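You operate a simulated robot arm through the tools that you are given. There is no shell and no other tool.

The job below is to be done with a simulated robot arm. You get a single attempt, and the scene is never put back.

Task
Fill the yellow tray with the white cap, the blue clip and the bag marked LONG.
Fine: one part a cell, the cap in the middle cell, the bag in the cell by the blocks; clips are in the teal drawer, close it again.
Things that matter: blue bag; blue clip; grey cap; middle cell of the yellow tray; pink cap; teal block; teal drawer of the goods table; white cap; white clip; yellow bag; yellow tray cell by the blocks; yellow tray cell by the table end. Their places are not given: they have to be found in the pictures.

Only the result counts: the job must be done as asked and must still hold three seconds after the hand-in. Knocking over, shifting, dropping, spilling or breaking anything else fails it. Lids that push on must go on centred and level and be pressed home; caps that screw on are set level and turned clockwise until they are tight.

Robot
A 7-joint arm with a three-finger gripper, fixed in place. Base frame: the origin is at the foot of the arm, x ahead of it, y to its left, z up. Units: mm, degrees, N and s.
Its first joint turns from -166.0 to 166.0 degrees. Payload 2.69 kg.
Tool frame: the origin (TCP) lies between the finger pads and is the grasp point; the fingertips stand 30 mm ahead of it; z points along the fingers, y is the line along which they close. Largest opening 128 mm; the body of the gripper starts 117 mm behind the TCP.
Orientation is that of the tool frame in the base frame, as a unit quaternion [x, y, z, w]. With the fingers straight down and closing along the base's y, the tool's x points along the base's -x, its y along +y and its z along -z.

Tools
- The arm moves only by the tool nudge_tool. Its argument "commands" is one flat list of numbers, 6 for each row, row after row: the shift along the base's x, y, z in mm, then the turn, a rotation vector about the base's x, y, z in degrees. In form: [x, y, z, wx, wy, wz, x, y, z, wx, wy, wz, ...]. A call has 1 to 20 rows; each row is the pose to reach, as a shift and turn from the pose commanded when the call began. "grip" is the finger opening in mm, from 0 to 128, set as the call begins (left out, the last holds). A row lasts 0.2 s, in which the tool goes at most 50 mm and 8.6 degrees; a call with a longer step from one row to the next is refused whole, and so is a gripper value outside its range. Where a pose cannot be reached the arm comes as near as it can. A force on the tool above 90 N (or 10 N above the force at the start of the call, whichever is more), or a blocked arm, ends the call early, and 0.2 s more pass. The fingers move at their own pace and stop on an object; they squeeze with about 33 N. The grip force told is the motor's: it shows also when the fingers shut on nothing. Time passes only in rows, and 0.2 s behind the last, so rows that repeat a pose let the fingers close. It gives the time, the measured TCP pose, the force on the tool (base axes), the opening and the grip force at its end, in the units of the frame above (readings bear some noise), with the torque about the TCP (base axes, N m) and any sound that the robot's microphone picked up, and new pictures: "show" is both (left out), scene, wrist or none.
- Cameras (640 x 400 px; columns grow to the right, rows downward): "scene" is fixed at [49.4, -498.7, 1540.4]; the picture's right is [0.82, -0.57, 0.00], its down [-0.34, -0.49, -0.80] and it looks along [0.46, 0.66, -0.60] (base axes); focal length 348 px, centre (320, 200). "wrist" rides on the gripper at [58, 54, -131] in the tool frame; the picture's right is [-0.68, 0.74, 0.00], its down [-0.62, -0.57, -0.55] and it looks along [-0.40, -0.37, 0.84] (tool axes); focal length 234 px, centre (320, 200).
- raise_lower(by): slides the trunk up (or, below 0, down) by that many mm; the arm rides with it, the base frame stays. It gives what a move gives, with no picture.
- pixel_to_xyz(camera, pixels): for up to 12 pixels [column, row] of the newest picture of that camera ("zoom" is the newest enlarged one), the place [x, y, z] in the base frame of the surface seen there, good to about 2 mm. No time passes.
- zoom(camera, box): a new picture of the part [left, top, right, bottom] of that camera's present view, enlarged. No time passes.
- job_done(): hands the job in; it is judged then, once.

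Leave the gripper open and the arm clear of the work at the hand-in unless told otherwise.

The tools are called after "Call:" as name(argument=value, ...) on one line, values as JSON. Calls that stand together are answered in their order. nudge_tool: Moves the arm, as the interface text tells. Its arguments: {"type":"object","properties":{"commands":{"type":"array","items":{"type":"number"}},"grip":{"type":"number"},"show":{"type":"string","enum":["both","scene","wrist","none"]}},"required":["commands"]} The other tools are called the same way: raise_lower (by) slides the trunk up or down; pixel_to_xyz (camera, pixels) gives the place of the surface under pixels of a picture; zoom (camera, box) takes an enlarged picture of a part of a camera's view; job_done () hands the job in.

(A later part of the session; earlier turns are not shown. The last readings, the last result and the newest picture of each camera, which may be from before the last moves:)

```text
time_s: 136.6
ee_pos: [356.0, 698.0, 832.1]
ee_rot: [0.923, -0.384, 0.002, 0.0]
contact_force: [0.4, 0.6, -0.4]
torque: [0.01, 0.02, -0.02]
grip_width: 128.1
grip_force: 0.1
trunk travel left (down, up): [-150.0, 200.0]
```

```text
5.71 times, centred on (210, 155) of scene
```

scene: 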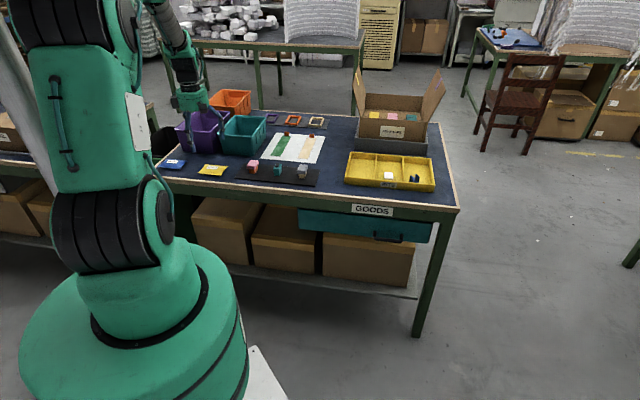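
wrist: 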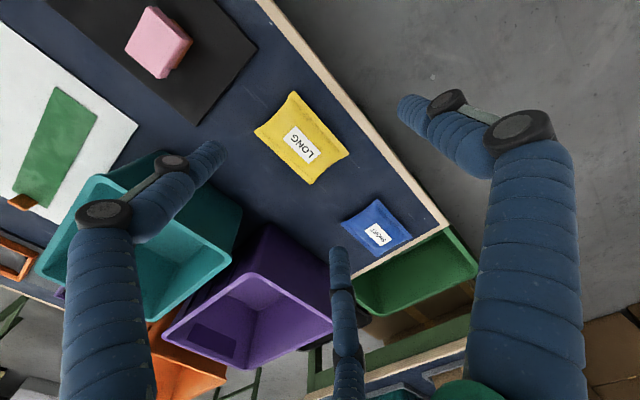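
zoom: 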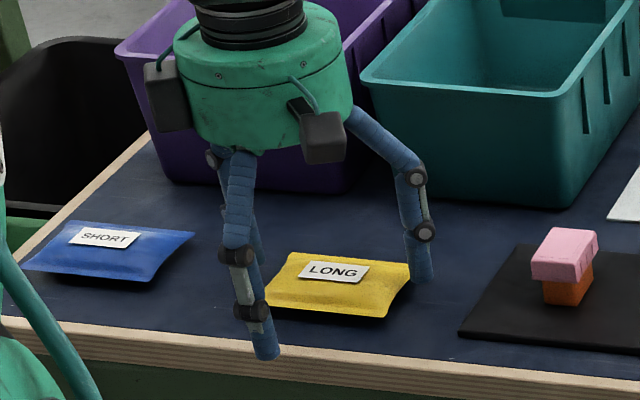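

Good. I close in steps: 116, 110, 106.

Call:
nudge_tool(commands=[0, 0, 0, 0, 0, 0, 0, 0, 0, 0, 0, 0], grip=116, show="none")

Call:
nudge_tool(commands=[0, 0, 0, 0, 0, 0, 0, 0, 0, 0, 0, 0], grip=110, show="none")

Call:
nudge_tool(commands=[0, 0, 0, 0, 0, 0, 0, 0, 0, 0, 0, 0], grip=106, show="none")

Call:
zoom(camera="wrist", box=[160, 80, 440, 290])

```text
time_s: 137.2
ee_pos: [355.7, 699.1, 833.4]
ee_rot: [0.924, -0.383, 0.002, 0.0]
contact_force: [0.8, 1.0, 0.2]
torque: [0.01, -0.02, 0.02]
grip_width: 115.9
grip_force: 0.0
trunk travel left (down, up): [-150.0, 200.0]
```

```text
time_s: 137.8
ee_pos: [356.2, 699.1, 833.7]
ee_rot: [0.923, -0.384, 0.002, 0.0]
contact_force: [1.0, 0.1, 4.9]
torque: [0.08, -0.2, -0.03]
grip_width: 113.7
grip_force: 2.5
trunk travel left (down, up): [-150.0, 200.0]
```

```text
time_s: 138.4
ee_pos: [356.2, 697.3, 833.5]
ee_rot: [0.923, -0.384, 0.002, -0.001]
contact_force: [2.0, 2.0, 7.5]
torque: [0.11, -0.26, 0.01]
grip_width: 113.2
grip_force: 5.2
trunk travel left (down, up): [-150.0, 200.0]
```

```text
1.90 times, centred on (300, 185) of wrist
```

zoom: 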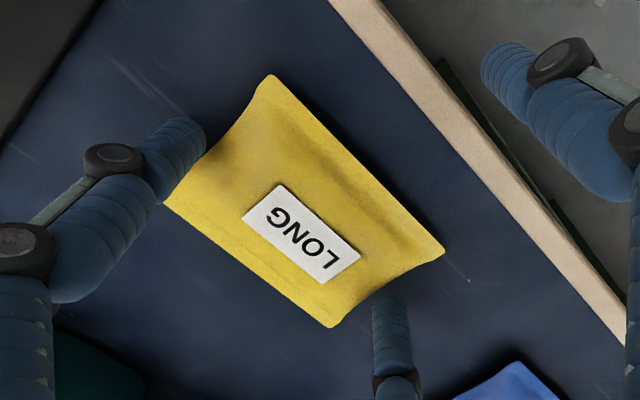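

Contact at ≈113.5 mm. I increase the squeeze.

Call:
nudge_tool(commands=[0, 0, 0, 0, 0, 0, 0, 0, 0, 0, 0, 0], grip=95, show="none")

Call:
nudge_tool(commands=[0, 0, 0, 0, 0, 0, 0, 0, 0, 0, 0, 0], grip=80, show="none")

Call:
zoom(camera="wrist", box=[160, 80, 440, 290])

Call:
zoom(camera="scene", box=[160, 120, 260, 190])

```text
time_s: 139.0
ee_pos: [356.9, 698.8, 834.2]
ee_rot: [0.923, -0.384, 0.002, 0.0]
contact_force: [2.0, 0.9, 14.2]
torque: [0.29, -0.4, -0.03]
grip_width: 111.7
grip_force: 12.4
trunk travel left (down, up): [-150.0, 200.0]
```

```text
time_s: 139.6
ee_pos: [356.2, 698.4, 833.3]
ee_rot: [0.924, -0.383, 0.002, -0.001]
contact_force: [2.3, 0.6, 22.4]
torque: [0.5, -0.59, -0.02]
grip_width: 109.7
grip_force: 21.8
trunk travel left (down, up): [-150.0, 200.0]
```

```text
1.90 times, centred on (300, 185) of wrist
```

zoom: 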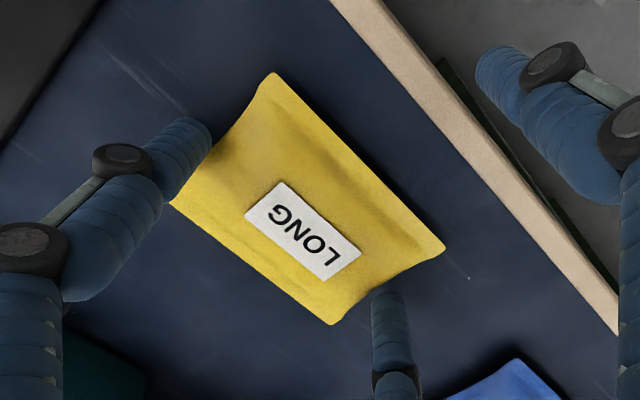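

```text
5.71 times, centred on (210, 155) of scene
```

zoom: 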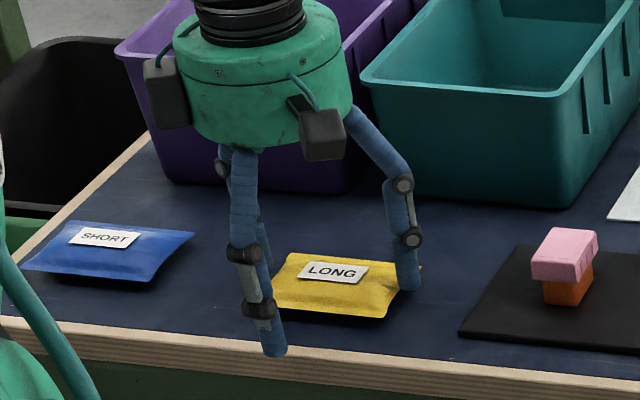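

The width keeps shrinking while upward force grows (22 N), as if the fingers press the bag down. I check the finger slant by measuring points along the right finger.

Call:
pixel_to_xyz(camera="zoom", pixels=[[410, 285], [405, 265], [403, 245], [400, 220], [400, 200], [397, 185], [390, 165], [370, 135], [258, 250], [255, 220], [268, 345], [262, 320]])

Call:
zoom(camera="scene", box=[205, 140, 245, 180])

```text
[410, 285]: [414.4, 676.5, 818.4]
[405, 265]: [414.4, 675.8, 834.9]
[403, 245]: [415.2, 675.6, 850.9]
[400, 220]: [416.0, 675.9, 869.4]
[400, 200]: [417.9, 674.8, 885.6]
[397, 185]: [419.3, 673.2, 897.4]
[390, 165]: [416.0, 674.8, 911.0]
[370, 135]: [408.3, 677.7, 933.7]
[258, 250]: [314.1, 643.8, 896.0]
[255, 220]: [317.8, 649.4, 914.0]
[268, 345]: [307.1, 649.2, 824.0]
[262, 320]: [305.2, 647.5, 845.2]
```

```text
10.00 times, centred on (225, 160) of scene
```

zoom: 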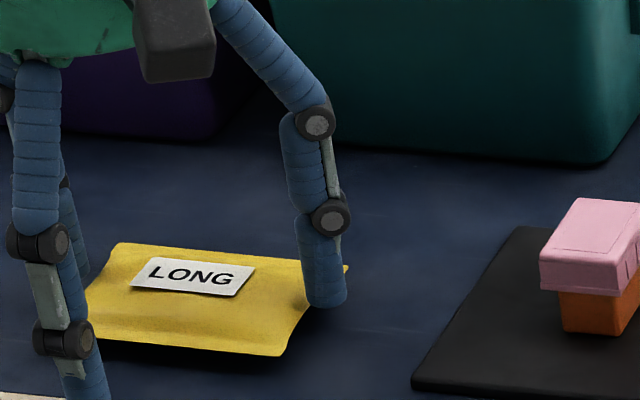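

The finger is vertical, so it isn't slant. I check the bag's heights now to see if it bulges or tilts.

Call:
pixel_to_xyz(camera="zoom", pixels=[[200, 275], [120, 245], [285, 350], [95, 335], [200, 320], [270, 290], [120, 300], [345, 268], [240, 262], [310, 300], [180, 345], [90, 285]])

Call:
zoom(camera="wrist", box=[215, 120, 375, 260])

```text
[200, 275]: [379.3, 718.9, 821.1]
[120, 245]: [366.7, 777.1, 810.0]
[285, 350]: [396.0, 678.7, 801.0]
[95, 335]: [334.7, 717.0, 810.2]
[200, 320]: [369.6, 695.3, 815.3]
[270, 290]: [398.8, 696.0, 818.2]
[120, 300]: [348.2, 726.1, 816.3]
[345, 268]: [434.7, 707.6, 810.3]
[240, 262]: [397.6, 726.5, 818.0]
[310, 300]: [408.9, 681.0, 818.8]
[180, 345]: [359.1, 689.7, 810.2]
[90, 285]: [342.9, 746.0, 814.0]
```

```text
2.86 times, centred on (295, 190) of wrist
```

zoom: 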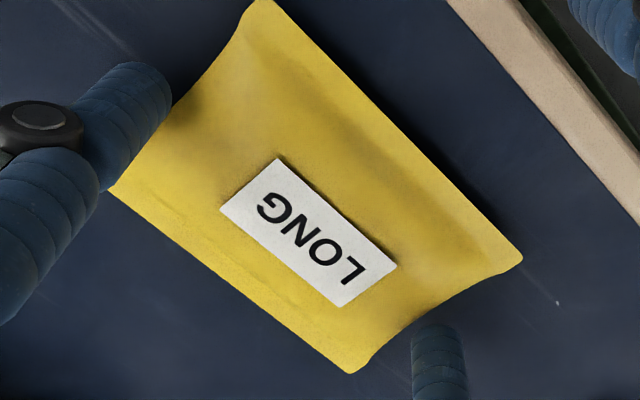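

The bag itself hasn't moved or bulged. I test the hold with a small, slow 4 mm lift.

Call:
nudge_tool(commands=[0, 0, 1, 0, 0, 0, 0, 0, 2, 0, 0, 0, 0, 0, 3, 0, 0, 0, 0, 0, 4, 0, 0, 0, 0, 0, 4, 0, 0, 0], grip=70, show="none")

Call:
zoom(camera="scene", box=[195, 140, 245, 180])

Call:
zoom(camera="wrist", box=[215, 120, 375, 260])

```text
time_s: 140.8
ee_pos: [355.0, 697.9, 837.9]
ee_rot: [0.924, -0.383, 0.002, -0.001]
contact_force: [1.7, 8.0, 24.3]
torque: [0.74, -0.56, 0.14]
grip_width: 105.5
grip_force: 26.5
trunk travel left (down, up): [-150.0, 200.0]
```

```text
10.00 times, centred on (220, 160) of scene
```

zoom: 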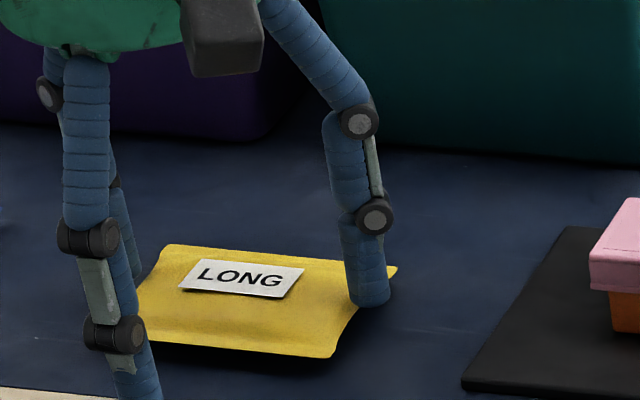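

```text
2.86 times, centred on (295, 190) of wrist
```

zoom: 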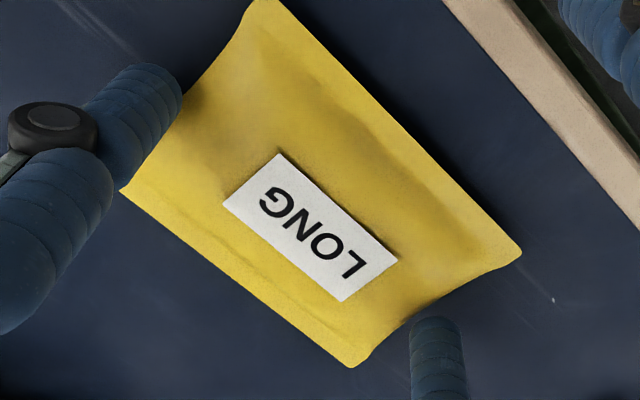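

The fingers ride up the sloped ends, so the end grip doesn't hold. The long-edge pinch did hold well. New plan: pinch the long edges at the bag's middle with the third finger pointing along −u (17 mm beyond the bag's end); in the cell the bag lies along the tray and that finger hangs outside the tray's left wall. First open and rise.

Call:
nudge_tool(commands=[0, 0, 0, 0, 0, 0, 0, 0, 0, 0, 0, 0], grip=128, show="none")

Call:
nudge_tool(commands=[0, 0, 15, 0, 0, 0, 0, 0, 40, 0, 0, 0, 0, 0, 80, 0, 0, 0, 0, 0, 100, 0, 0, 0, 0, 0, 100, 0, 0, 0], show="both")

Call:
zoom(camera="wrist", box=[240, 80, 360, 200])

```text
time_s: 141.4
ee_pos: [355.7, 696.7, 836.0]
ee_rot: [0.924, -0.383, 0.001, 0.0]
contact_force: [-0.3, -0.7, -0.1]
torque: [0.05, 0.04, 0.03]
grip_width: 128.1
grip_force: 0.1
trunk travel left (down, up): [-150.0, 200.0]
```

```text
time_s: 142.6
ee_pos: [358.3, 695.4, 939.6]
ee_rot: [0.924, -0.384, 0.002, 0.001]
contact_force: [0.1, 0.5, 0.2]
torque: [0.01, 0.02, 0.0]
grip_width: 128.2
grip_force: 0.0
trunk travel left (down, up): [-150.0, 200.0]
```

scene: 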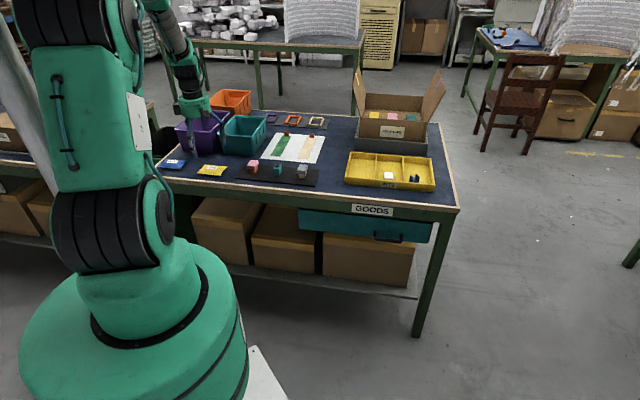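
wrist: 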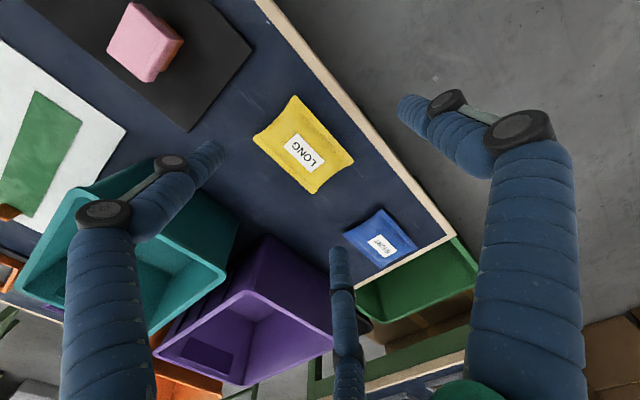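

```text
3.33 times, centred on (300, 140) of wrist
```

zoom: 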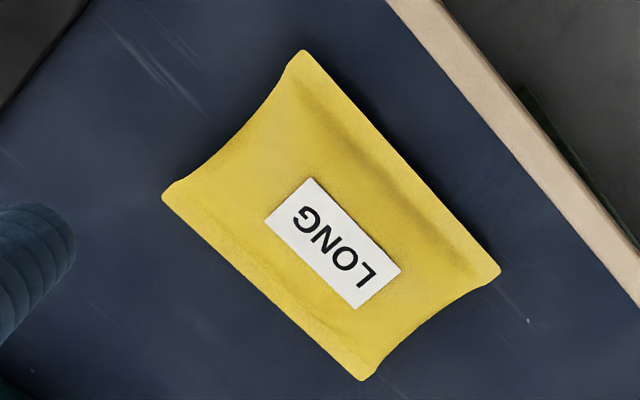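

Call:
pixel_to_xyz(camera="zoom", pixels=[[302, 57], [168, 194], [363, 375], [494, 272], [400, 165], [260, 290], [330, 240], [420, 340], [225, 120]])

```text
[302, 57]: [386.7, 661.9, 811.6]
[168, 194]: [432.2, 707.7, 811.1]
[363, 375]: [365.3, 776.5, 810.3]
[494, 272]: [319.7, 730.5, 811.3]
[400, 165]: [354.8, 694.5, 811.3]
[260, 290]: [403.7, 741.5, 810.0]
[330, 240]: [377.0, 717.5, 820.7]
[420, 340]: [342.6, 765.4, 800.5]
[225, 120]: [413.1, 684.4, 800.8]
```

Bag centre ≈ (376.0,719.2), axis −45.7°. I turn to yaw ≈44.25° with TCP ≈ centre − 24.6·u = (358.8,736.8), opening 110.

Call:
nudge_tool(commands=[0.2, 3.5, 2, 0, 0, -8.25, 0.5, 7, 4, 0, 0, -16.5, 0.7, 10.5, 6, 0, 0, -24.75, 1, 14, 8, 0, 0, -33, 1.2, 17.5, 10, 0, 0, -41.25, 1.4, 21, 12, 0, 0, -49.5, 1.7, 24.5, 14, 0, 0, -57.75, 2, 28, 16, 0, 0, -66, 2.2, 31.5, 18, 0, 0, -74.25, 2.4, 35, 20, 0, 0, -82.5, 2.6, 38.6, 20, 0, 0, -90.75, 2.6, 38.6, 20, 0, 0, -90.75, 2.6, 38.6, 20, 0, 0, -90.75], grip=110, show="both")

Call:
nudge_tool(commands=[0, 0, 0, 0, 0, 0], show="none")

Call:
nudge_tool(commands=[0, 0, 0, 0, 0, 0], show="none")

```text
time_s: 145.4
ee_pos: [359.3, 737.2, 957.4]
ee_rot: [-0.375, 0.927, -0.001, -0.002]
contact_force: [0.3, -0.5, -0.5]
torque: [0.0, 0.02, -0.03]
grip_width: 109.9
grip_force: 0.1
trunk travel left (down, up): [-150.0, 200.0]
```

scene: 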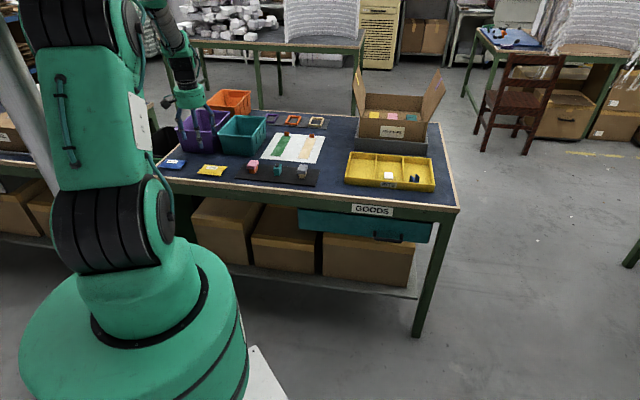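
wrist: 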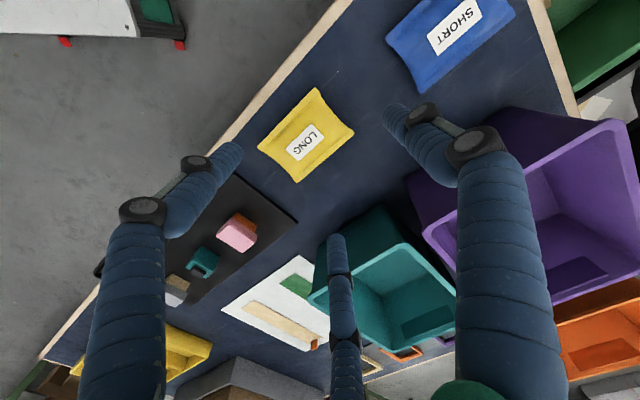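

```text
time_s: 145.8
ee_pos: [358.5, 736.0, 957.7]
ee_rot: [-0.376, 0.927, -0.001, -0.001]
contact_force: [-0.8, 0.1, -1.3]
torque: [-0.01, 0.0, 0.01]
grip_width: 110.0
grip_force: 0.1
trunk travel left (down, up): [-150.0, 200.0]
```

```text
time_s: 146.2
ee_pos: [359.4, 737.3, 957.8]
ee_rot: [-0.375, 0.927, -0.001, -0.002]
contact_force: [0.7, -0.1, 0.1]
torque: [-0.01, -0.01, 0.02]
grip_width: 110.2
grip_force: 0.1
trunk travel left (down, up): [-150.0, 200.0]
```

Aligned at (359,737), yaw ≈44°. I lower to z≈868 and check.

Call:
nudge_tool(commands=[0, 0, -30, 0, 0, 0, 0, 0, -60, 0, 0, 0, 0, 0, -80, 0, 0, 0, 0, 0, -90, 0, 0, 0, 0, 0, -90, 0, 0, 0, 0, 0, -90, 0, 0, 0], show="none")

Call:
zoom(camera="wrist", box=[200, 70, 440, 270])

Call:
zoom(camera="scene", box=[160, 120, 260, 190])

Call:
pixel_to_xyz(camera="zoom", pixels=[[300, 200], [245, 240], [340, 290], [290, 250], [330, 270], [410, 265], [385, 310]])

```text
time_s: 147.6
ee_pos: [358.4, 736.6, 867.3]
ee_rot: [-0.376, 0.927, -0.002, -0.002]
contact_force: [-0.4, 0.3, -0.4]
torque: [-0.01, -0.01, -0.02]
grip_width: 110.0
grip_force: 0.1
trunk travel left (down, up): [-150.0, 200.0]
```

```text
2.00 times, centred on (320, 170) of wrist
```

zoom: 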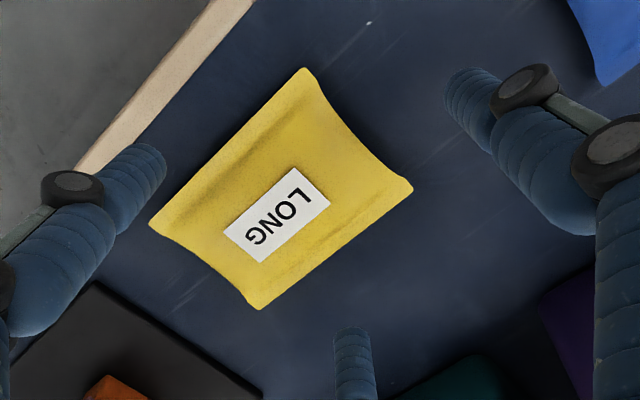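

```text
5.71 times, centred on (210, 155) of scene
```

zoom: 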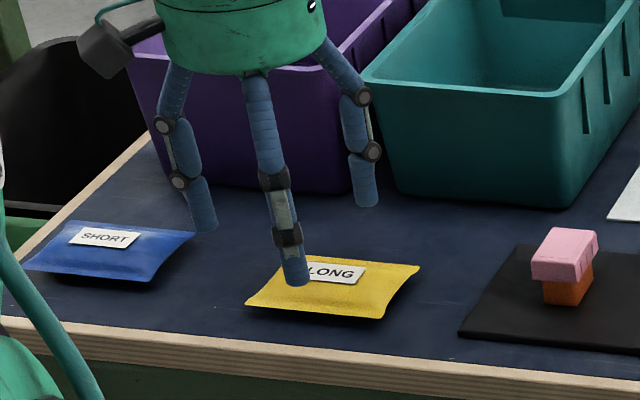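

```text
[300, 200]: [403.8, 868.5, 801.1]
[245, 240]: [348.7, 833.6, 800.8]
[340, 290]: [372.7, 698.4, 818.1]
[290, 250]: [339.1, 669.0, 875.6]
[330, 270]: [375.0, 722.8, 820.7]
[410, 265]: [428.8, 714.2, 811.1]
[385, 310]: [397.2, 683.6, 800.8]
```

Fingers straddle the bag's middle with good clearance on all sides. Lowering to z≈832 and closing in steps.

Call:
nudge_tool(commands=[0, 0, -10, 0, 0, 0, 0, 0, -20, 0, 0, 0, 0, 0, -28, 0, 0, 0, 0, 0, -33, 0, 0, 0, 0, 0, -35.5, 0, 0, 0, 0, 0, -35.5, 0, 0, 0, 0, 0, -35.5, 0, 0, 0], show="none")

Call:
nudge_tool(commands=[0, 0, 0, 0, 0, 0, 0, 0, 0, 0, 0, 0], grip=92, show="none")

Call:
nudge_tool(commands=[0, 0, 0, 0, 0, 0, 0, 0, 0, 0, 0, 0], grip=86, show="none")

Call:
zoom(camera="wrist", box=[200, 70, 440, 270])

```text
time_s: 149.2
ee_pos: [359.3, 737.9, 832.0]
ee_rot: [-0.376, 0.926, -0.002, -0.001]
contact_force: [0.0, 0.3, -0.4]
torque: [0.0, -0.02, 0.01]
grip_width: 110.0
grip_force: 0.0
trunk travel left (down, up): [-150.0, 200.0]
```

```text
time_s: 149.8
ee_pos: [359.3, 737.7, 830.3]
ee_rot: [-0.376, 0.927, -0.002, -0.002]
contact_force: [-1.2, 0.3, -1.0]
torque: [0.04, -0.01, -0.01]
grip_width: 92.1
grip_force: 0.2
trunk travel left (down, up): [-150.0, 200.0]
```

```text
time_s: 150.4
ee_pos: [359.9, 736.2, 830.5]
ee_rot: [-0.375, 0.927, -0.002, -0.002]
contact_force: [-0.4, -0.4, -0.5]
torque: [-0.01, -0.03, -0.01]
grip_width: 85.7
grip_force: 0.1
trunk travel left (down, up): [-150.0, 200.0]
```

```text
2.00 times, centred on (320, 170) of wrist
```

zoom: 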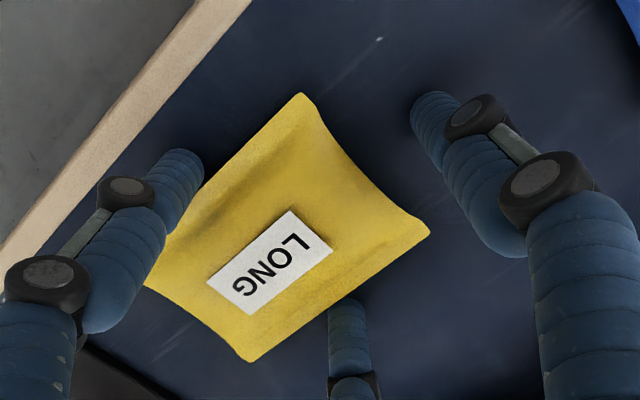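

Call:
nudge_tool(commands=[0, 0, 0, 0, 0, 0, 0, 0, 0, 0, 0, 0], grip=82, show="none")

Call:
nudge_tool(commands=[0, 0, 0, 0, 0, 0, 0, 0, 0, 0, 0, 0], grip=79, show="none")

Call:
nudge_tool(commands=[0, 0, 0, 0, 0, 0, 0, 0, 0, 0, 0, 0], grip=60, show="none")

Call:
zoom(camera="wrist", box=[200, 70, 440, 270])

```text
time_s: 151.0
ee_pos: [358.7, 737.3, 830.4]
ee_rot: [-0.376, 0.927, -0.001, -0.001]
contact_force: [0.7, 0.2, 0.1]
torque: [-0.04, 0.0, 0.05]
grip_width: 82.9
grip_force: 0.8
trunk travel left (down, up): [-150.0, 200.0]
```

```text
time_s: 151.6
ee_pos: [359.1, 736.9, 830.4]
ee_rot: [-0.375, 0.927, -0.002, -0.001]
contact_force: [0.2, -0.4, 0.9]
torque: [-0.03, -0.02, 0.01]
grip_width: 82.8
grip_force: 3.0
trunk travel left (down, up): [-150.0, 200.0]
```

```text
time_s: 152.2
ee_pos: [359.1, 737.1, 831.8]
ee_rot: [-0.375, 0.927, -0.001, -0.001]
contact_force: [0.6, -0.6, 2.0]
torque: [-0.04, -0.06, 0.05]
grip_width: 81.6
grip_force: 15.5
trunk travel left (down, up): [-150.0, 200.0]
```

```text
2.00 times, centred on (320, 170) of wrist
```

zoom: 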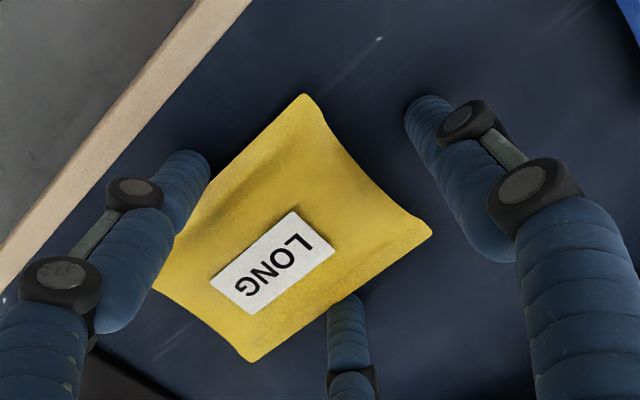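

Contact at 82.8; grip building. I command full squeeze and lift gently.

Call:
nudge_tool(commands=[0, 0, 0, 0, 0, 0, 0, 0, 0, 0, 0, 0], grip=40, show="none")

Call:
nudge_tool(commands=[0, 0, 0, 0, 0, 0, 0, 0, 0, 0, 0, 0], grip=20, show="none")

Call:
zoom(camera="wrist", box=[200, 70, 440, 270])

```text
time_s: 152.8
ee_pos: [358.1, 737.6, 830.6]
ee_rot: [-0.377, 0.926, -0.002, -0.001]
contact_force: [1.6, -0.2, 3.1]
torque: [-0.08, -0.03, 0.0]
grip_width: 81.1
grip_force: 31.3
trunk travel left (down, up): [-150.0, 200.0]
```

```text
time_s: 153.4
ee_pos: [358.7, 736.4, 829.9]
ee_rot: [-0.375, 0.927, -0.002, -0.002]
contact_force: [1.6, -0.1, 2.5]
torque: [-0.06, -0.07, -0.05]
grip_width: 80.9
grip_force: 32.8
trunk travel left (down, up): [-150.0, 200.0]
```

```text
2.00 times, centred on (320, 170) of wrist
```

zoom: 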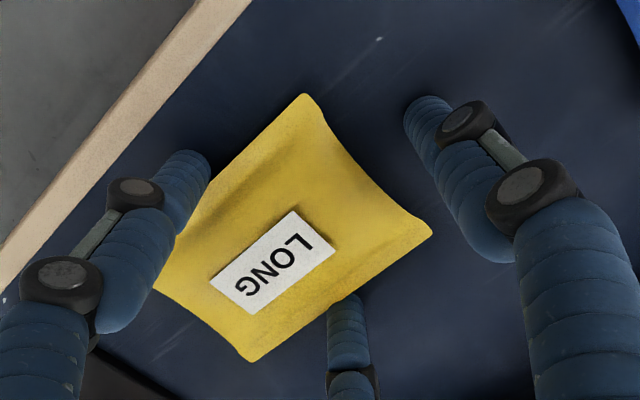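

Stable pinch at 81 mm with 33 N, single finger clear of the bag's end. I lift slowly 20 mm and check for droop.

Call:
nudge_tool(commands=[0, 0, 2, 0, 0, 0, 0, 0, 5, 0, 0, 0, 0, 0, 9, 0, 0, 0, 0, 0, 14, 0, 0, 0, 0, 0, 20, 0, 0, 0, 0, 0, 20, 0, 0, 0], show="none")

Call:
zoom(camera="scene", box=[185, 140, 245, 180])

Call:
pixel_to_xyz(camera="zoom", pixels=[[180, 200], [330, 210], [420, 220], [300, 280], [200, 270], [380, 280], [350, 240], [250, 240]])

Call:
zoom(camera="wrist", box=[200, 70, 440, 270])

```text
time_s: 154.8
ee_pos: [358.7, 737.5, 852.0]
ee_rot: [-0.375, 0.927, -0.001, -0.001]
contact_force: [-0.1, -0.2, -0.2]
torque: [-0.01, 0.03, -0.01]
grip_width: 80.9
grip_force: 33.2
trunk travel left (down, up): [-150.0, 200.0]
```

```text
10.00 times, centred on (215, 160) of scene
```

zoom: 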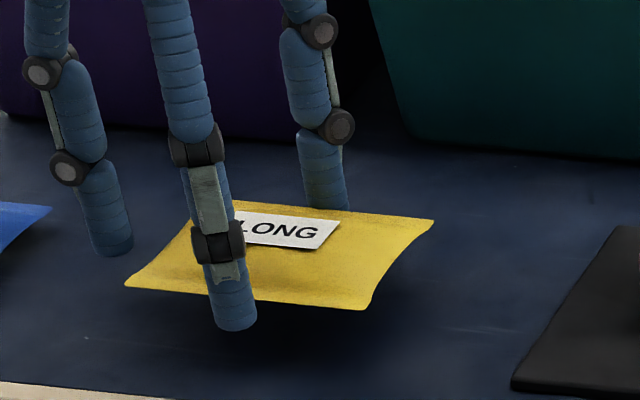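

```text
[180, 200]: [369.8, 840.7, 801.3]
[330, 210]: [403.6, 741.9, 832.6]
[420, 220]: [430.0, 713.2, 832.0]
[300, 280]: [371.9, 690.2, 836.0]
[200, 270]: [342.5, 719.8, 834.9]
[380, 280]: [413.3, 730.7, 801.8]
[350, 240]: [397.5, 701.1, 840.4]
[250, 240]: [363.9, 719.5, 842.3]
```

```text
2.00 times, centred on (320, 170) of wrist
```

zoom: 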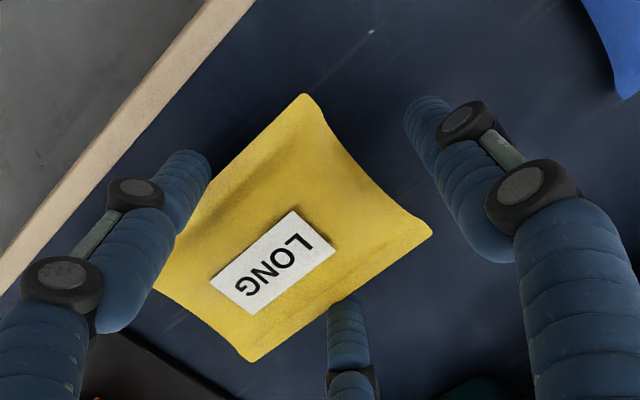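

Lifted and level. I measure the visible bag corners relative to the tool to know exactly how it sits.

Call:
pixel_to_xyz(camera="zoom", pixels=[[304, 98], [427, 233], [250, 358], [170, 290], [365, 160], [400, 200], [270, 325], [210, 320], [240, 165]])

Call:
zoom(camera="scene", box=[185, 140, 245, 180])

Call:
pixel_to_xyz(camera="zoom", pixels=[[430, 222], [366, 305], [131, 284], [190, 218], [405, 260], [240, 204]])

```text
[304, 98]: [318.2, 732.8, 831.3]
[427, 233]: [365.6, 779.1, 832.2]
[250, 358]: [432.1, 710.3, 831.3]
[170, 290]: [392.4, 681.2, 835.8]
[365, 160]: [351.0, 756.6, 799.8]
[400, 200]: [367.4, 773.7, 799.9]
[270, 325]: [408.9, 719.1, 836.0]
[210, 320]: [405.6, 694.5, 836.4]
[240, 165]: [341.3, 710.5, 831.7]
```

```text
10.00 times, centred on (215, 160) of scene
```

zoom: 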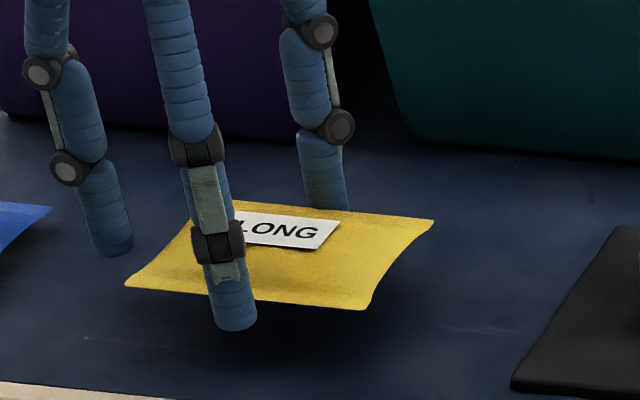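

```text
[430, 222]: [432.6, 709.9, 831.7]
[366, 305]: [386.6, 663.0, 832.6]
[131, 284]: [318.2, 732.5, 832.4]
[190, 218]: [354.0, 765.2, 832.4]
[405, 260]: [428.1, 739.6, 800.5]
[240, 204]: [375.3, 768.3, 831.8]
```

Held bag centre is 23 mm toward +u of the TCP, seam 20 mm and bottom ≈31 mm below it. I lift to z≈955 and carry it over to the left (blocks-side) cell, hovering at TCP ≈ (838,386), correcting yaw +1.1°.

Call:
nudge_tool(commands=[0, 0, 35, 0, 0, 0, 0, 0, 70, 0, 0, 0, 0, 0, 105, 0, 0, 0, 34, -25, 105, 0, 0, 0, 68, -50, 105, 0, 0, 0, 103, -75, 105, 0, 0, 0, 137, -100, 105, 0, 0, 0, 171, -125, 105, 0, 0, 0, 205, -150, 105, 0, 0, 0, 240, -175, 105, 0, 0, 0.3, 274, -200, 105, 0, 0, 0.6, 308, -225, 105, 0, 0, 0.9, 342, -250, 105, 0, 0, 1.1, 376, -275, 105, 0, 0, 1.1, 411, -300, 105, 0, 0, 1.1, 445, -326, 105, 0, 0, 1.1, 479, -351, 105, 0, 0, 1.1, 479, -351, 105, 0, 0, 1.1, 479, -351, 105, 0, 0, 1.1], show="both")

```text
time_s: 158.8
ee_pos: [837.8, 386.3, 956.4]
ee_rot: [-0.385, 0.923, -0.001, -0.001]
contact_force: [-0.2, 0.1, 0.0]
torque: [-0.01, -0.02, 0.04]
grip_width: 81.0
grip_force: 33.2
trunk travel left (down, up): [-150.0, 200.0]
```

scene: 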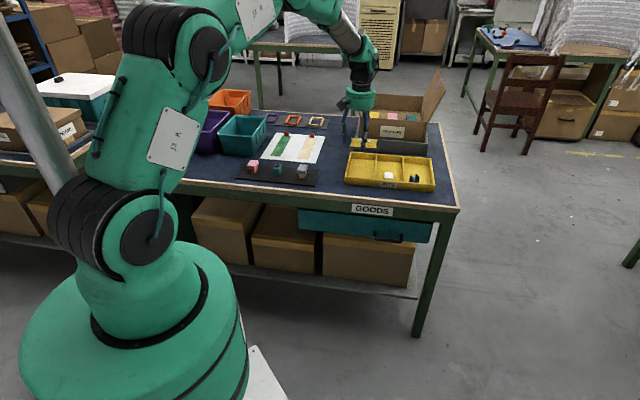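
wrist: 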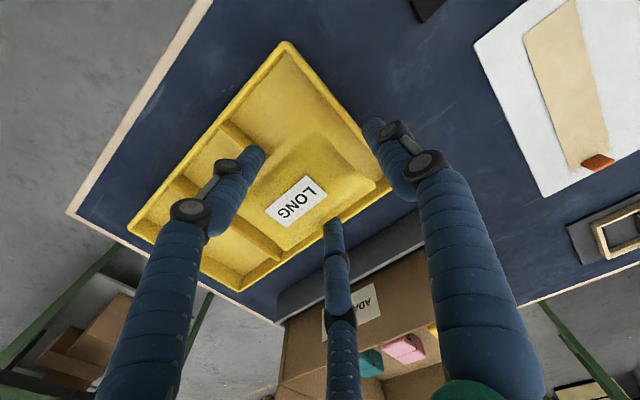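

The bag hovers over the left cell. I zoom to measure the cell's left wall, divider and the bag's ends from this view.

Call:
zoom(camera="wrist", box=[180, 30, 420, 230])

Call:
zoom(camera="scene", box=[335, 120, 445, 200])

```text
2.00 times, centred on (300, 130) of wrist
```

zoom: 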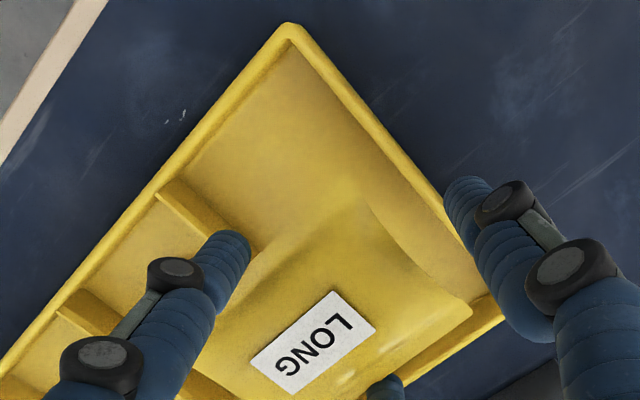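

```text
5.00 times, centred on (390, 160) of scene
```

zoom: 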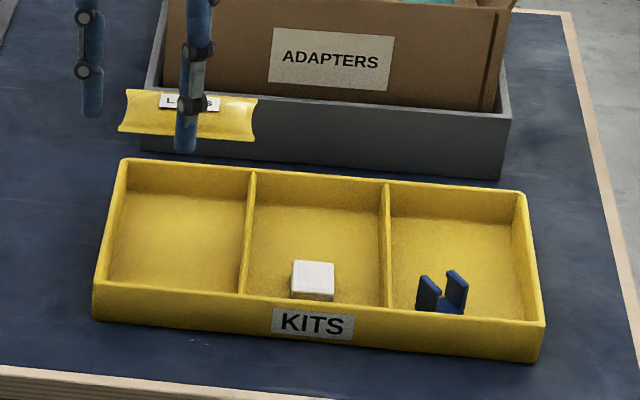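

Call:
zoom(camera="scene", box=[343, 150, 393, 185])

Call:
pixel_to_xyz(camera="zoom", pixels=[[90, 150], [110, 150], [120, 150], [130, 150], [140, 150], [400, 170], [410, 170], [420, 170], [430, 170], [440, 170], [450, 170], [460, 170]])

```text
11.43 times, centred on (368, 168) of scene
```

zoom: 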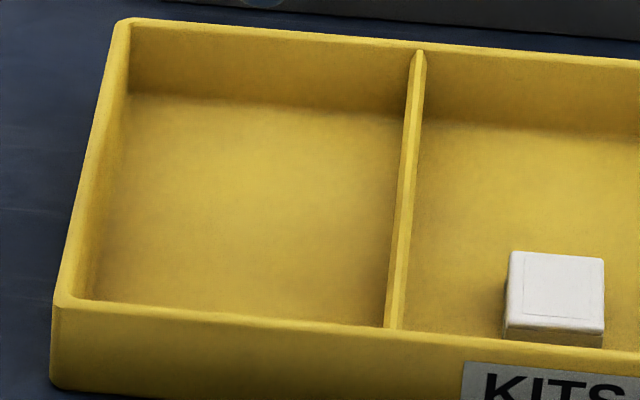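

```text
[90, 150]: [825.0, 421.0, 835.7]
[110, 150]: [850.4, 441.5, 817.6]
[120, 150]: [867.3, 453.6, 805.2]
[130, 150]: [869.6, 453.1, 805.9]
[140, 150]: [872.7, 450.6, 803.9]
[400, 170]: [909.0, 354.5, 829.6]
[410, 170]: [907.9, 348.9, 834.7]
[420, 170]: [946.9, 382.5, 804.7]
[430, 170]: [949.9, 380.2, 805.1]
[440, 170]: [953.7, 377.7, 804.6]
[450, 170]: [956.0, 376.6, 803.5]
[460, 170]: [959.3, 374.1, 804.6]
```

Call:
pixel_to_xyz(camera="zoom", pixels=[[94, 150], [98, 150], [102, 150], [106, 150], [114, 150], [117, 150], [396, 170], [404, 170], [407, 170], [393, 170], [390, 170], [413, 170]])

Call:
pixel_to_xyz(camera="zoom", pixels=[[78, 230], [84, 230], [90, 230], [96, 230], [102, 230], [384, 250], [388, 250], [392, 250], [396, 250], [400, 250], [404, 250], [380, 250]])

```text
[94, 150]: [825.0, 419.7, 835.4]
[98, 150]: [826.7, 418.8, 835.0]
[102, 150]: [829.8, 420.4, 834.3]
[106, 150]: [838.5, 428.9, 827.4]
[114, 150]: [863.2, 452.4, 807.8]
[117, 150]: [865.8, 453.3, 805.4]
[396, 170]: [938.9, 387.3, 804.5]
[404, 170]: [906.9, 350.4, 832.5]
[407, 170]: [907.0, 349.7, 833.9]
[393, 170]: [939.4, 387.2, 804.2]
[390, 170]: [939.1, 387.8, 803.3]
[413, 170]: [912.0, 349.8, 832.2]
```

```text
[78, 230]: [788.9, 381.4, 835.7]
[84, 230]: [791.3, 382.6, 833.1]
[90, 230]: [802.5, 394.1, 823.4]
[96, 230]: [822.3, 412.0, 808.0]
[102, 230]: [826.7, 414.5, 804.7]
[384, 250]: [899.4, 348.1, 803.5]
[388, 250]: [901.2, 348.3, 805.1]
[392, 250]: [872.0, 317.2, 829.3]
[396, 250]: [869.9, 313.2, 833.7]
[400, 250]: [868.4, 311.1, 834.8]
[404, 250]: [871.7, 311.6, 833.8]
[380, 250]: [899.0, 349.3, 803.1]
```

Cell interior spans u≈295.5…398.2 (width ≈102.7, centre ≈346.9 in tray axes). Now I measure the held bag's corners from the wrist view.

Call:
zoom(camera="wrist", box=[240, 90, 400, 250])

Call:
pixel_to_xyz(camera="zoom", pixels=[[445, 245], [290, 100], [250, 330], [300, 40], [270, 75], [200, 180], [230, 380], [430, 180], [350, 60], [120, 300], [170, 250], [440, 230]])

```text
2.50 times, centred on (320, 170) of wrist
```

zoom: 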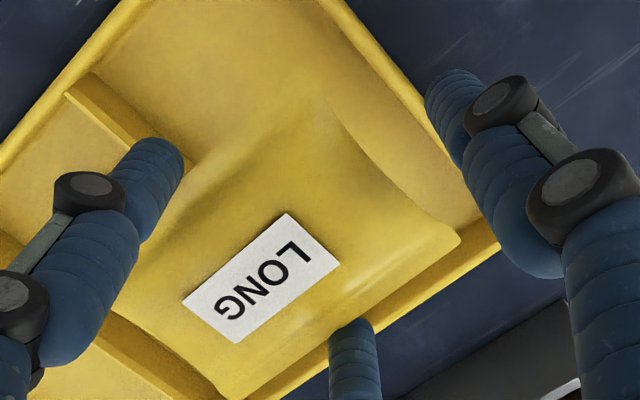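

```text
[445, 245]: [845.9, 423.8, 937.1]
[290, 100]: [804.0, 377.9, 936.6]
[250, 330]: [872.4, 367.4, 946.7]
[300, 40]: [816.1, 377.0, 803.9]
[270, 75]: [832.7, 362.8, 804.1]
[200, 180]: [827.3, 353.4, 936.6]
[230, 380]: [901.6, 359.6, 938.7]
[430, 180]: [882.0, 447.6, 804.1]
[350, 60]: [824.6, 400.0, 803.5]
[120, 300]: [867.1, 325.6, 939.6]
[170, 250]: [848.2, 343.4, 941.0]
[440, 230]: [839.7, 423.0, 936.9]
```

Call:
pixel_to_xyz(camera="zoom", pixels=[[456, 240], [460, 234], [462, 245], [310, 90], [320, 85], [328, 88], [335, 95], [315, 80], [225, 394], [235, 396], [215, 390], [245, 398]])

Call:
pixel_to_xyz(camera="zoom", pixels=[[325, 100], [330, 110], [318, 95], [305, 95], [450, 250], [440, 255], [110, 310], [100, 320], [120, 315], [210, 385], [205, 378], [220, 385]])

```text
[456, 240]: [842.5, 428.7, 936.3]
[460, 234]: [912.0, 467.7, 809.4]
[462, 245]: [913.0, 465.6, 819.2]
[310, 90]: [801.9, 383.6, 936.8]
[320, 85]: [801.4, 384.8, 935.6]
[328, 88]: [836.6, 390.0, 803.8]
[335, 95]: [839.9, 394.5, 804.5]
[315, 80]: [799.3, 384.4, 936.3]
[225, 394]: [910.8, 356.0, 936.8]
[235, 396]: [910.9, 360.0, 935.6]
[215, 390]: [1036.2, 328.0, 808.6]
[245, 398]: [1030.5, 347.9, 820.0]
```

```text
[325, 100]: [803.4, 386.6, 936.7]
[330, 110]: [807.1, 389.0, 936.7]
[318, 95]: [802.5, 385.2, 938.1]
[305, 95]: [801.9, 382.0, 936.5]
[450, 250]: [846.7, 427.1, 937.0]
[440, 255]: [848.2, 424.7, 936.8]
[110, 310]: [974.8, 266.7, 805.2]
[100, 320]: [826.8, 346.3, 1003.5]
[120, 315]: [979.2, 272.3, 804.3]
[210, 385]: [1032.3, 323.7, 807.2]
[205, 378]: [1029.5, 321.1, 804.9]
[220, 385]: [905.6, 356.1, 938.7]
```

Bag spans u≈298.8…397.3, about 1 mm right of centre. I shift −1.3 mm along u and descend to z≈864, where the seam is still above the rim, then re-check both end gaps.

Call:
nudge_tool(commands=[-0.5, 0.5, -25, 0, 0, 0, -0.9, 0.9, -50, 0, 0, 0, -0.9, 0.9, -70, 0, 0, 0, -0.9, 0.9, -84, 0, 0, 0, -0.9, 0.9, -92, 0, 0, 0, -0.9, 0.9, -92, 0, 0, 0, -0.9, 0.9, -92, 0, 0, 0], show="both")

Call:
zoom(camera="scene", box=[343, 145, 393, 185])

Call:
zoom(camera="wrist", box=[220, 80, 420, 250])

```text
time_s: 160.4
ee_pos: [835.6, 386.5, 863.4]
ee_rot: [-0.385, 0.923, -0.002, -0.001]
contact_force: [0.5, -0.3, -0.4]
torque: [0.0, 0.05, -0.04]
grip_width: 81.1
grip_force: 32.9
trunk travel left (down, up): [-150.0, 200.0]
```

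scene: 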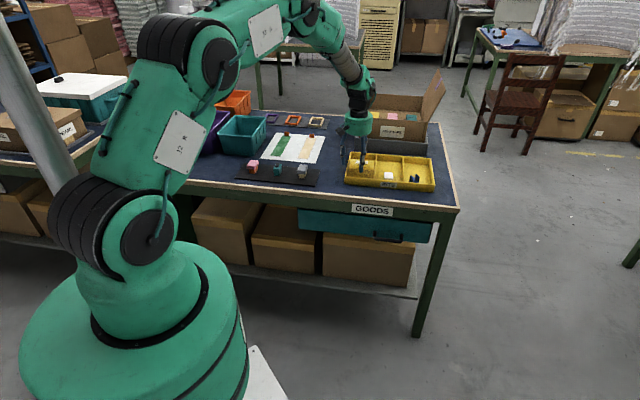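
wrist: 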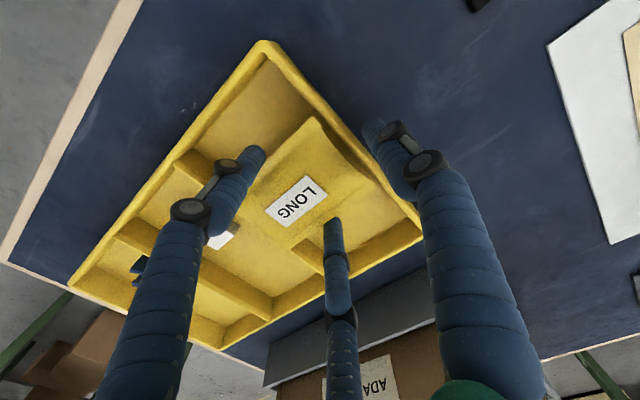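

```text
10.00 times, centred on (368, 165) of scene
```

zoom: 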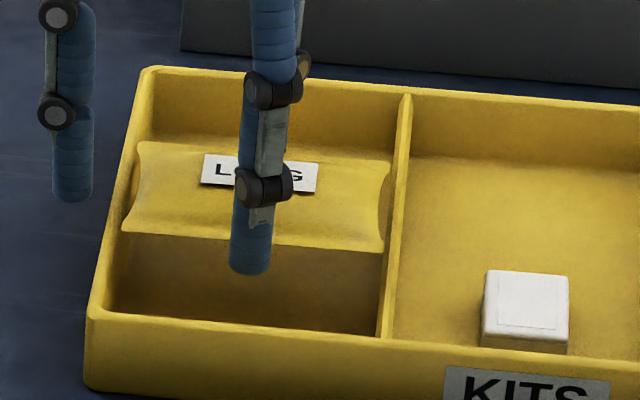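

```text
2.35 times, centred on (320, 165) of wrist
```

zoom: 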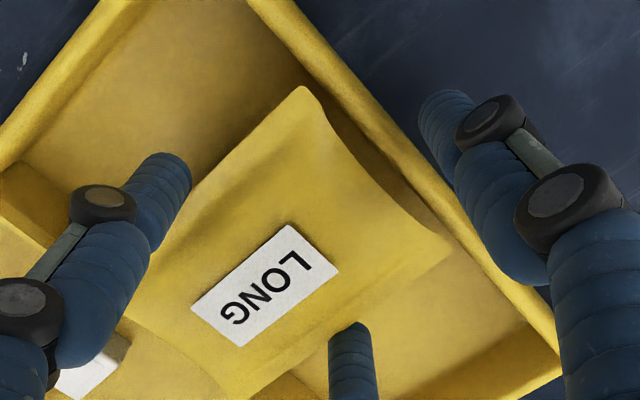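

I measure the bag corners against the wall and divider in this scene zoom.

Call:
pixel_to_xyz(camera="zoom", pixels=[[126, 229], [144, 147], [386, 166], [380, 249], [110, 240], [115, 235], [120, 232], [130, 150], [136, 146], [392, 170], [384, 255], [390, 240]])

Call:
zoom(camera="wrist", box=[220, 80, 420, 250])

Call:
pixel_to_xyz(camera="zoom", pixels=[[302, 92], [310, 92], [296, 96], [445, 250], [452, 246], [440, 258], [330, 100], [350, 130], [400, 180], [440, 215], [240, 392], [235, 385]])

```text
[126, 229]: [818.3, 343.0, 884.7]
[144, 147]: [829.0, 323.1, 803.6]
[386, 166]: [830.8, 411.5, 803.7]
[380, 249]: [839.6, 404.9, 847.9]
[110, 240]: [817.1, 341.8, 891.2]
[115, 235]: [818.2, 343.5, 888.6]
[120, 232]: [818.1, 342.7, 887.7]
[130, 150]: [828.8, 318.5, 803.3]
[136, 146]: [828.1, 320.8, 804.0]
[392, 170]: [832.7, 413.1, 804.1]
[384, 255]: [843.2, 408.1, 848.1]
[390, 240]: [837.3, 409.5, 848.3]
```

```text
2.35 times, centred on (320, 165) of wrist
```

zoom: 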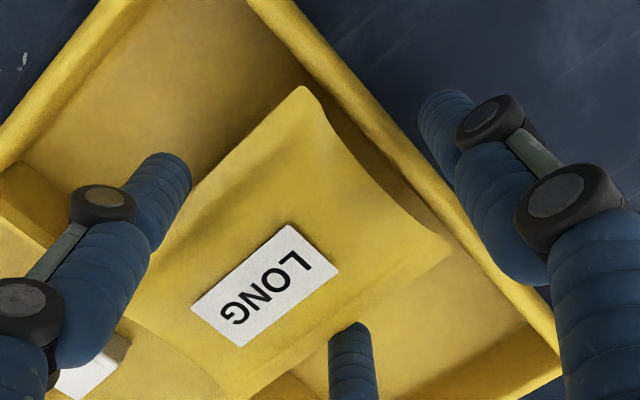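

```text
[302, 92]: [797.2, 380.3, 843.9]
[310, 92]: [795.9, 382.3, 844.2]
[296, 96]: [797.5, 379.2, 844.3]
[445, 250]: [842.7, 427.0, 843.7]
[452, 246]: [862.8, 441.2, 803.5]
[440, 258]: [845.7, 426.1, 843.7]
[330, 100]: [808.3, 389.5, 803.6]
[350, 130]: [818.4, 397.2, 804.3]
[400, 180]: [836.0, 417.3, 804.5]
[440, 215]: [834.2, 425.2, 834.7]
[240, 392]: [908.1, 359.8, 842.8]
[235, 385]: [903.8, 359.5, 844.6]
```

Call:
zoom(camera="scene", box=[343, 145, 393, 185])

Call:
pixel_to_xyz(camera="zoom", pixels=[[126, 229], [144, 147], [386, 166], [380, 247], [108, 240], [113, 235], [118, 232], [392, 170], [384, 252], [390, 245], [400, 170], [394, 250]])

```text
10.00 times, centred on (368, 165) of scene
```

zoom: 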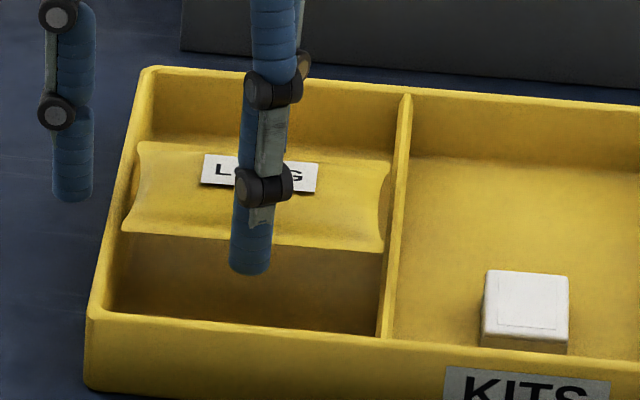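

```text
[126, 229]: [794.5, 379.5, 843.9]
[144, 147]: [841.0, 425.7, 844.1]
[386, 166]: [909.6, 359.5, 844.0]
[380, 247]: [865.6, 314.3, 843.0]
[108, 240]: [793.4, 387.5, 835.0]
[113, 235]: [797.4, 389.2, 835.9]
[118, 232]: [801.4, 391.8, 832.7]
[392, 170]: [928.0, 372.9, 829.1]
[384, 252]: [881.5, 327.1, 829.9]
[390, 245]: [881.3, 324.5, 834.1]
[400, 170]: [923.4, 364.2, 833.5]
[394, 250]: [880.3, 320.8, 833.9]
```

Gaps: ≈3.2 mm left, ≈2.3 mm right — it fits. I nudge −0.4 mm along u and lower in small steps into the cell.

Call:
nudge_tool(commands=[-0.3, 0.3, -3, 0, 0, 0, -0.3, 0.3, -6, 0, 0, 0, -0.3, 0.3, -9, 0, 0, 0, -0.3, 0.3, -12, 0, 0, 0, -0.3, 0.3, -15, 0, 0, 0, -0.3, 0.3, -18, 0, 0, 0, -0.3, 0.3, -21, 0, 0, 0, -0.3, 0.3, -24, 0, 0, 0, -0.3, 0.3, -24, 0, 0, 0], show="none")

Call:
zoom(camera="scene", box=[343, 145, 393, 185])

Call:
zoom(camera="wrist", box=[220, 80, 420, 250])

```text
time_s: 162.4
ee_pos: [837.3, 387.3, 840.8]
ee_rot: [-0.386, 0.923, -0.002, -0.001]
contact_force: [-0.9, -0.3, 0.3]
torque: [-0.03, -0.01, -0.03]
grip_width: 80.9
grip_force: 33.3
trunk travel left (down, up): [-150.0, 200.0]
```

```text
10.00 times, centred on (368, 165) of scene
```

zoom: 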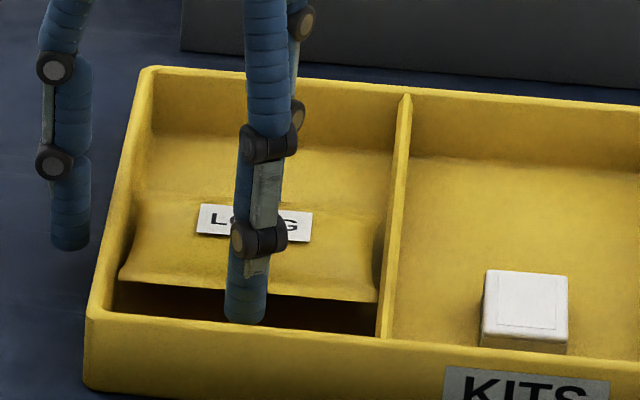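

```text
2.35 times, centred on (320, 165) of wrist
```

zoom: 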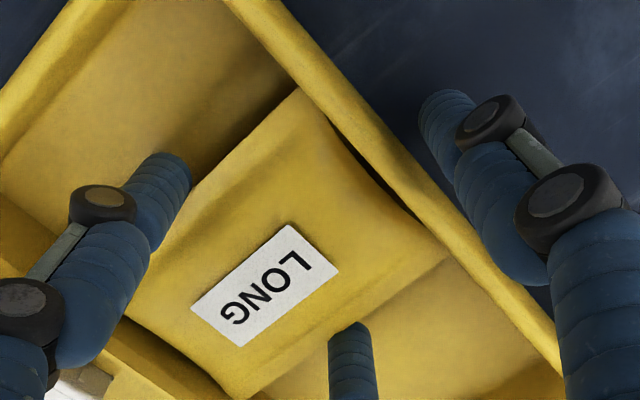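

No contact at z≈841; the bag is inside the cell. I continue in 1 mm steps to touch the floor.

Call:
nudge_tool(commands=[0, 0, -1.5, 0, 0, 0, 0, 0, -3, 0, 0, 0, 0, 0, -4.5, 0, 0, 0, 0, 0, -4.5, 0, 0, 0], show="none")

Call:
nudge_tool(commands=[0, 0, -1, 0, 0, 0, 0, 0, -1, 0, 0, 0], show="none")

```text
time_s: 163.4
ee_pos: [837.1, 387.9, 836.2]
ee_rot: [-0.385, 0.923, -0.001, -0.002]
contact_force: [-0.1, 0.6, -0.8]
torque: [0.06, 0.01, -0.03]
grip_width: 81.3
grip_force: 33.1
trunk travel left (down, up): [-150.0, 200.0]
```

```text
time_s: 164.0
ee_pos: [835.8, 388.0, 834.5]
ee_rot: [-0.384, 0.923, -0.002, -0.002]
contact_force: [0.6, 0.8, 0.9]
torque: [0.05, 0.02, -0.01]
grip_width: 80.8
grip_force: 33.3
trunk travel left (down, up): [-150.0, 200.0]
```

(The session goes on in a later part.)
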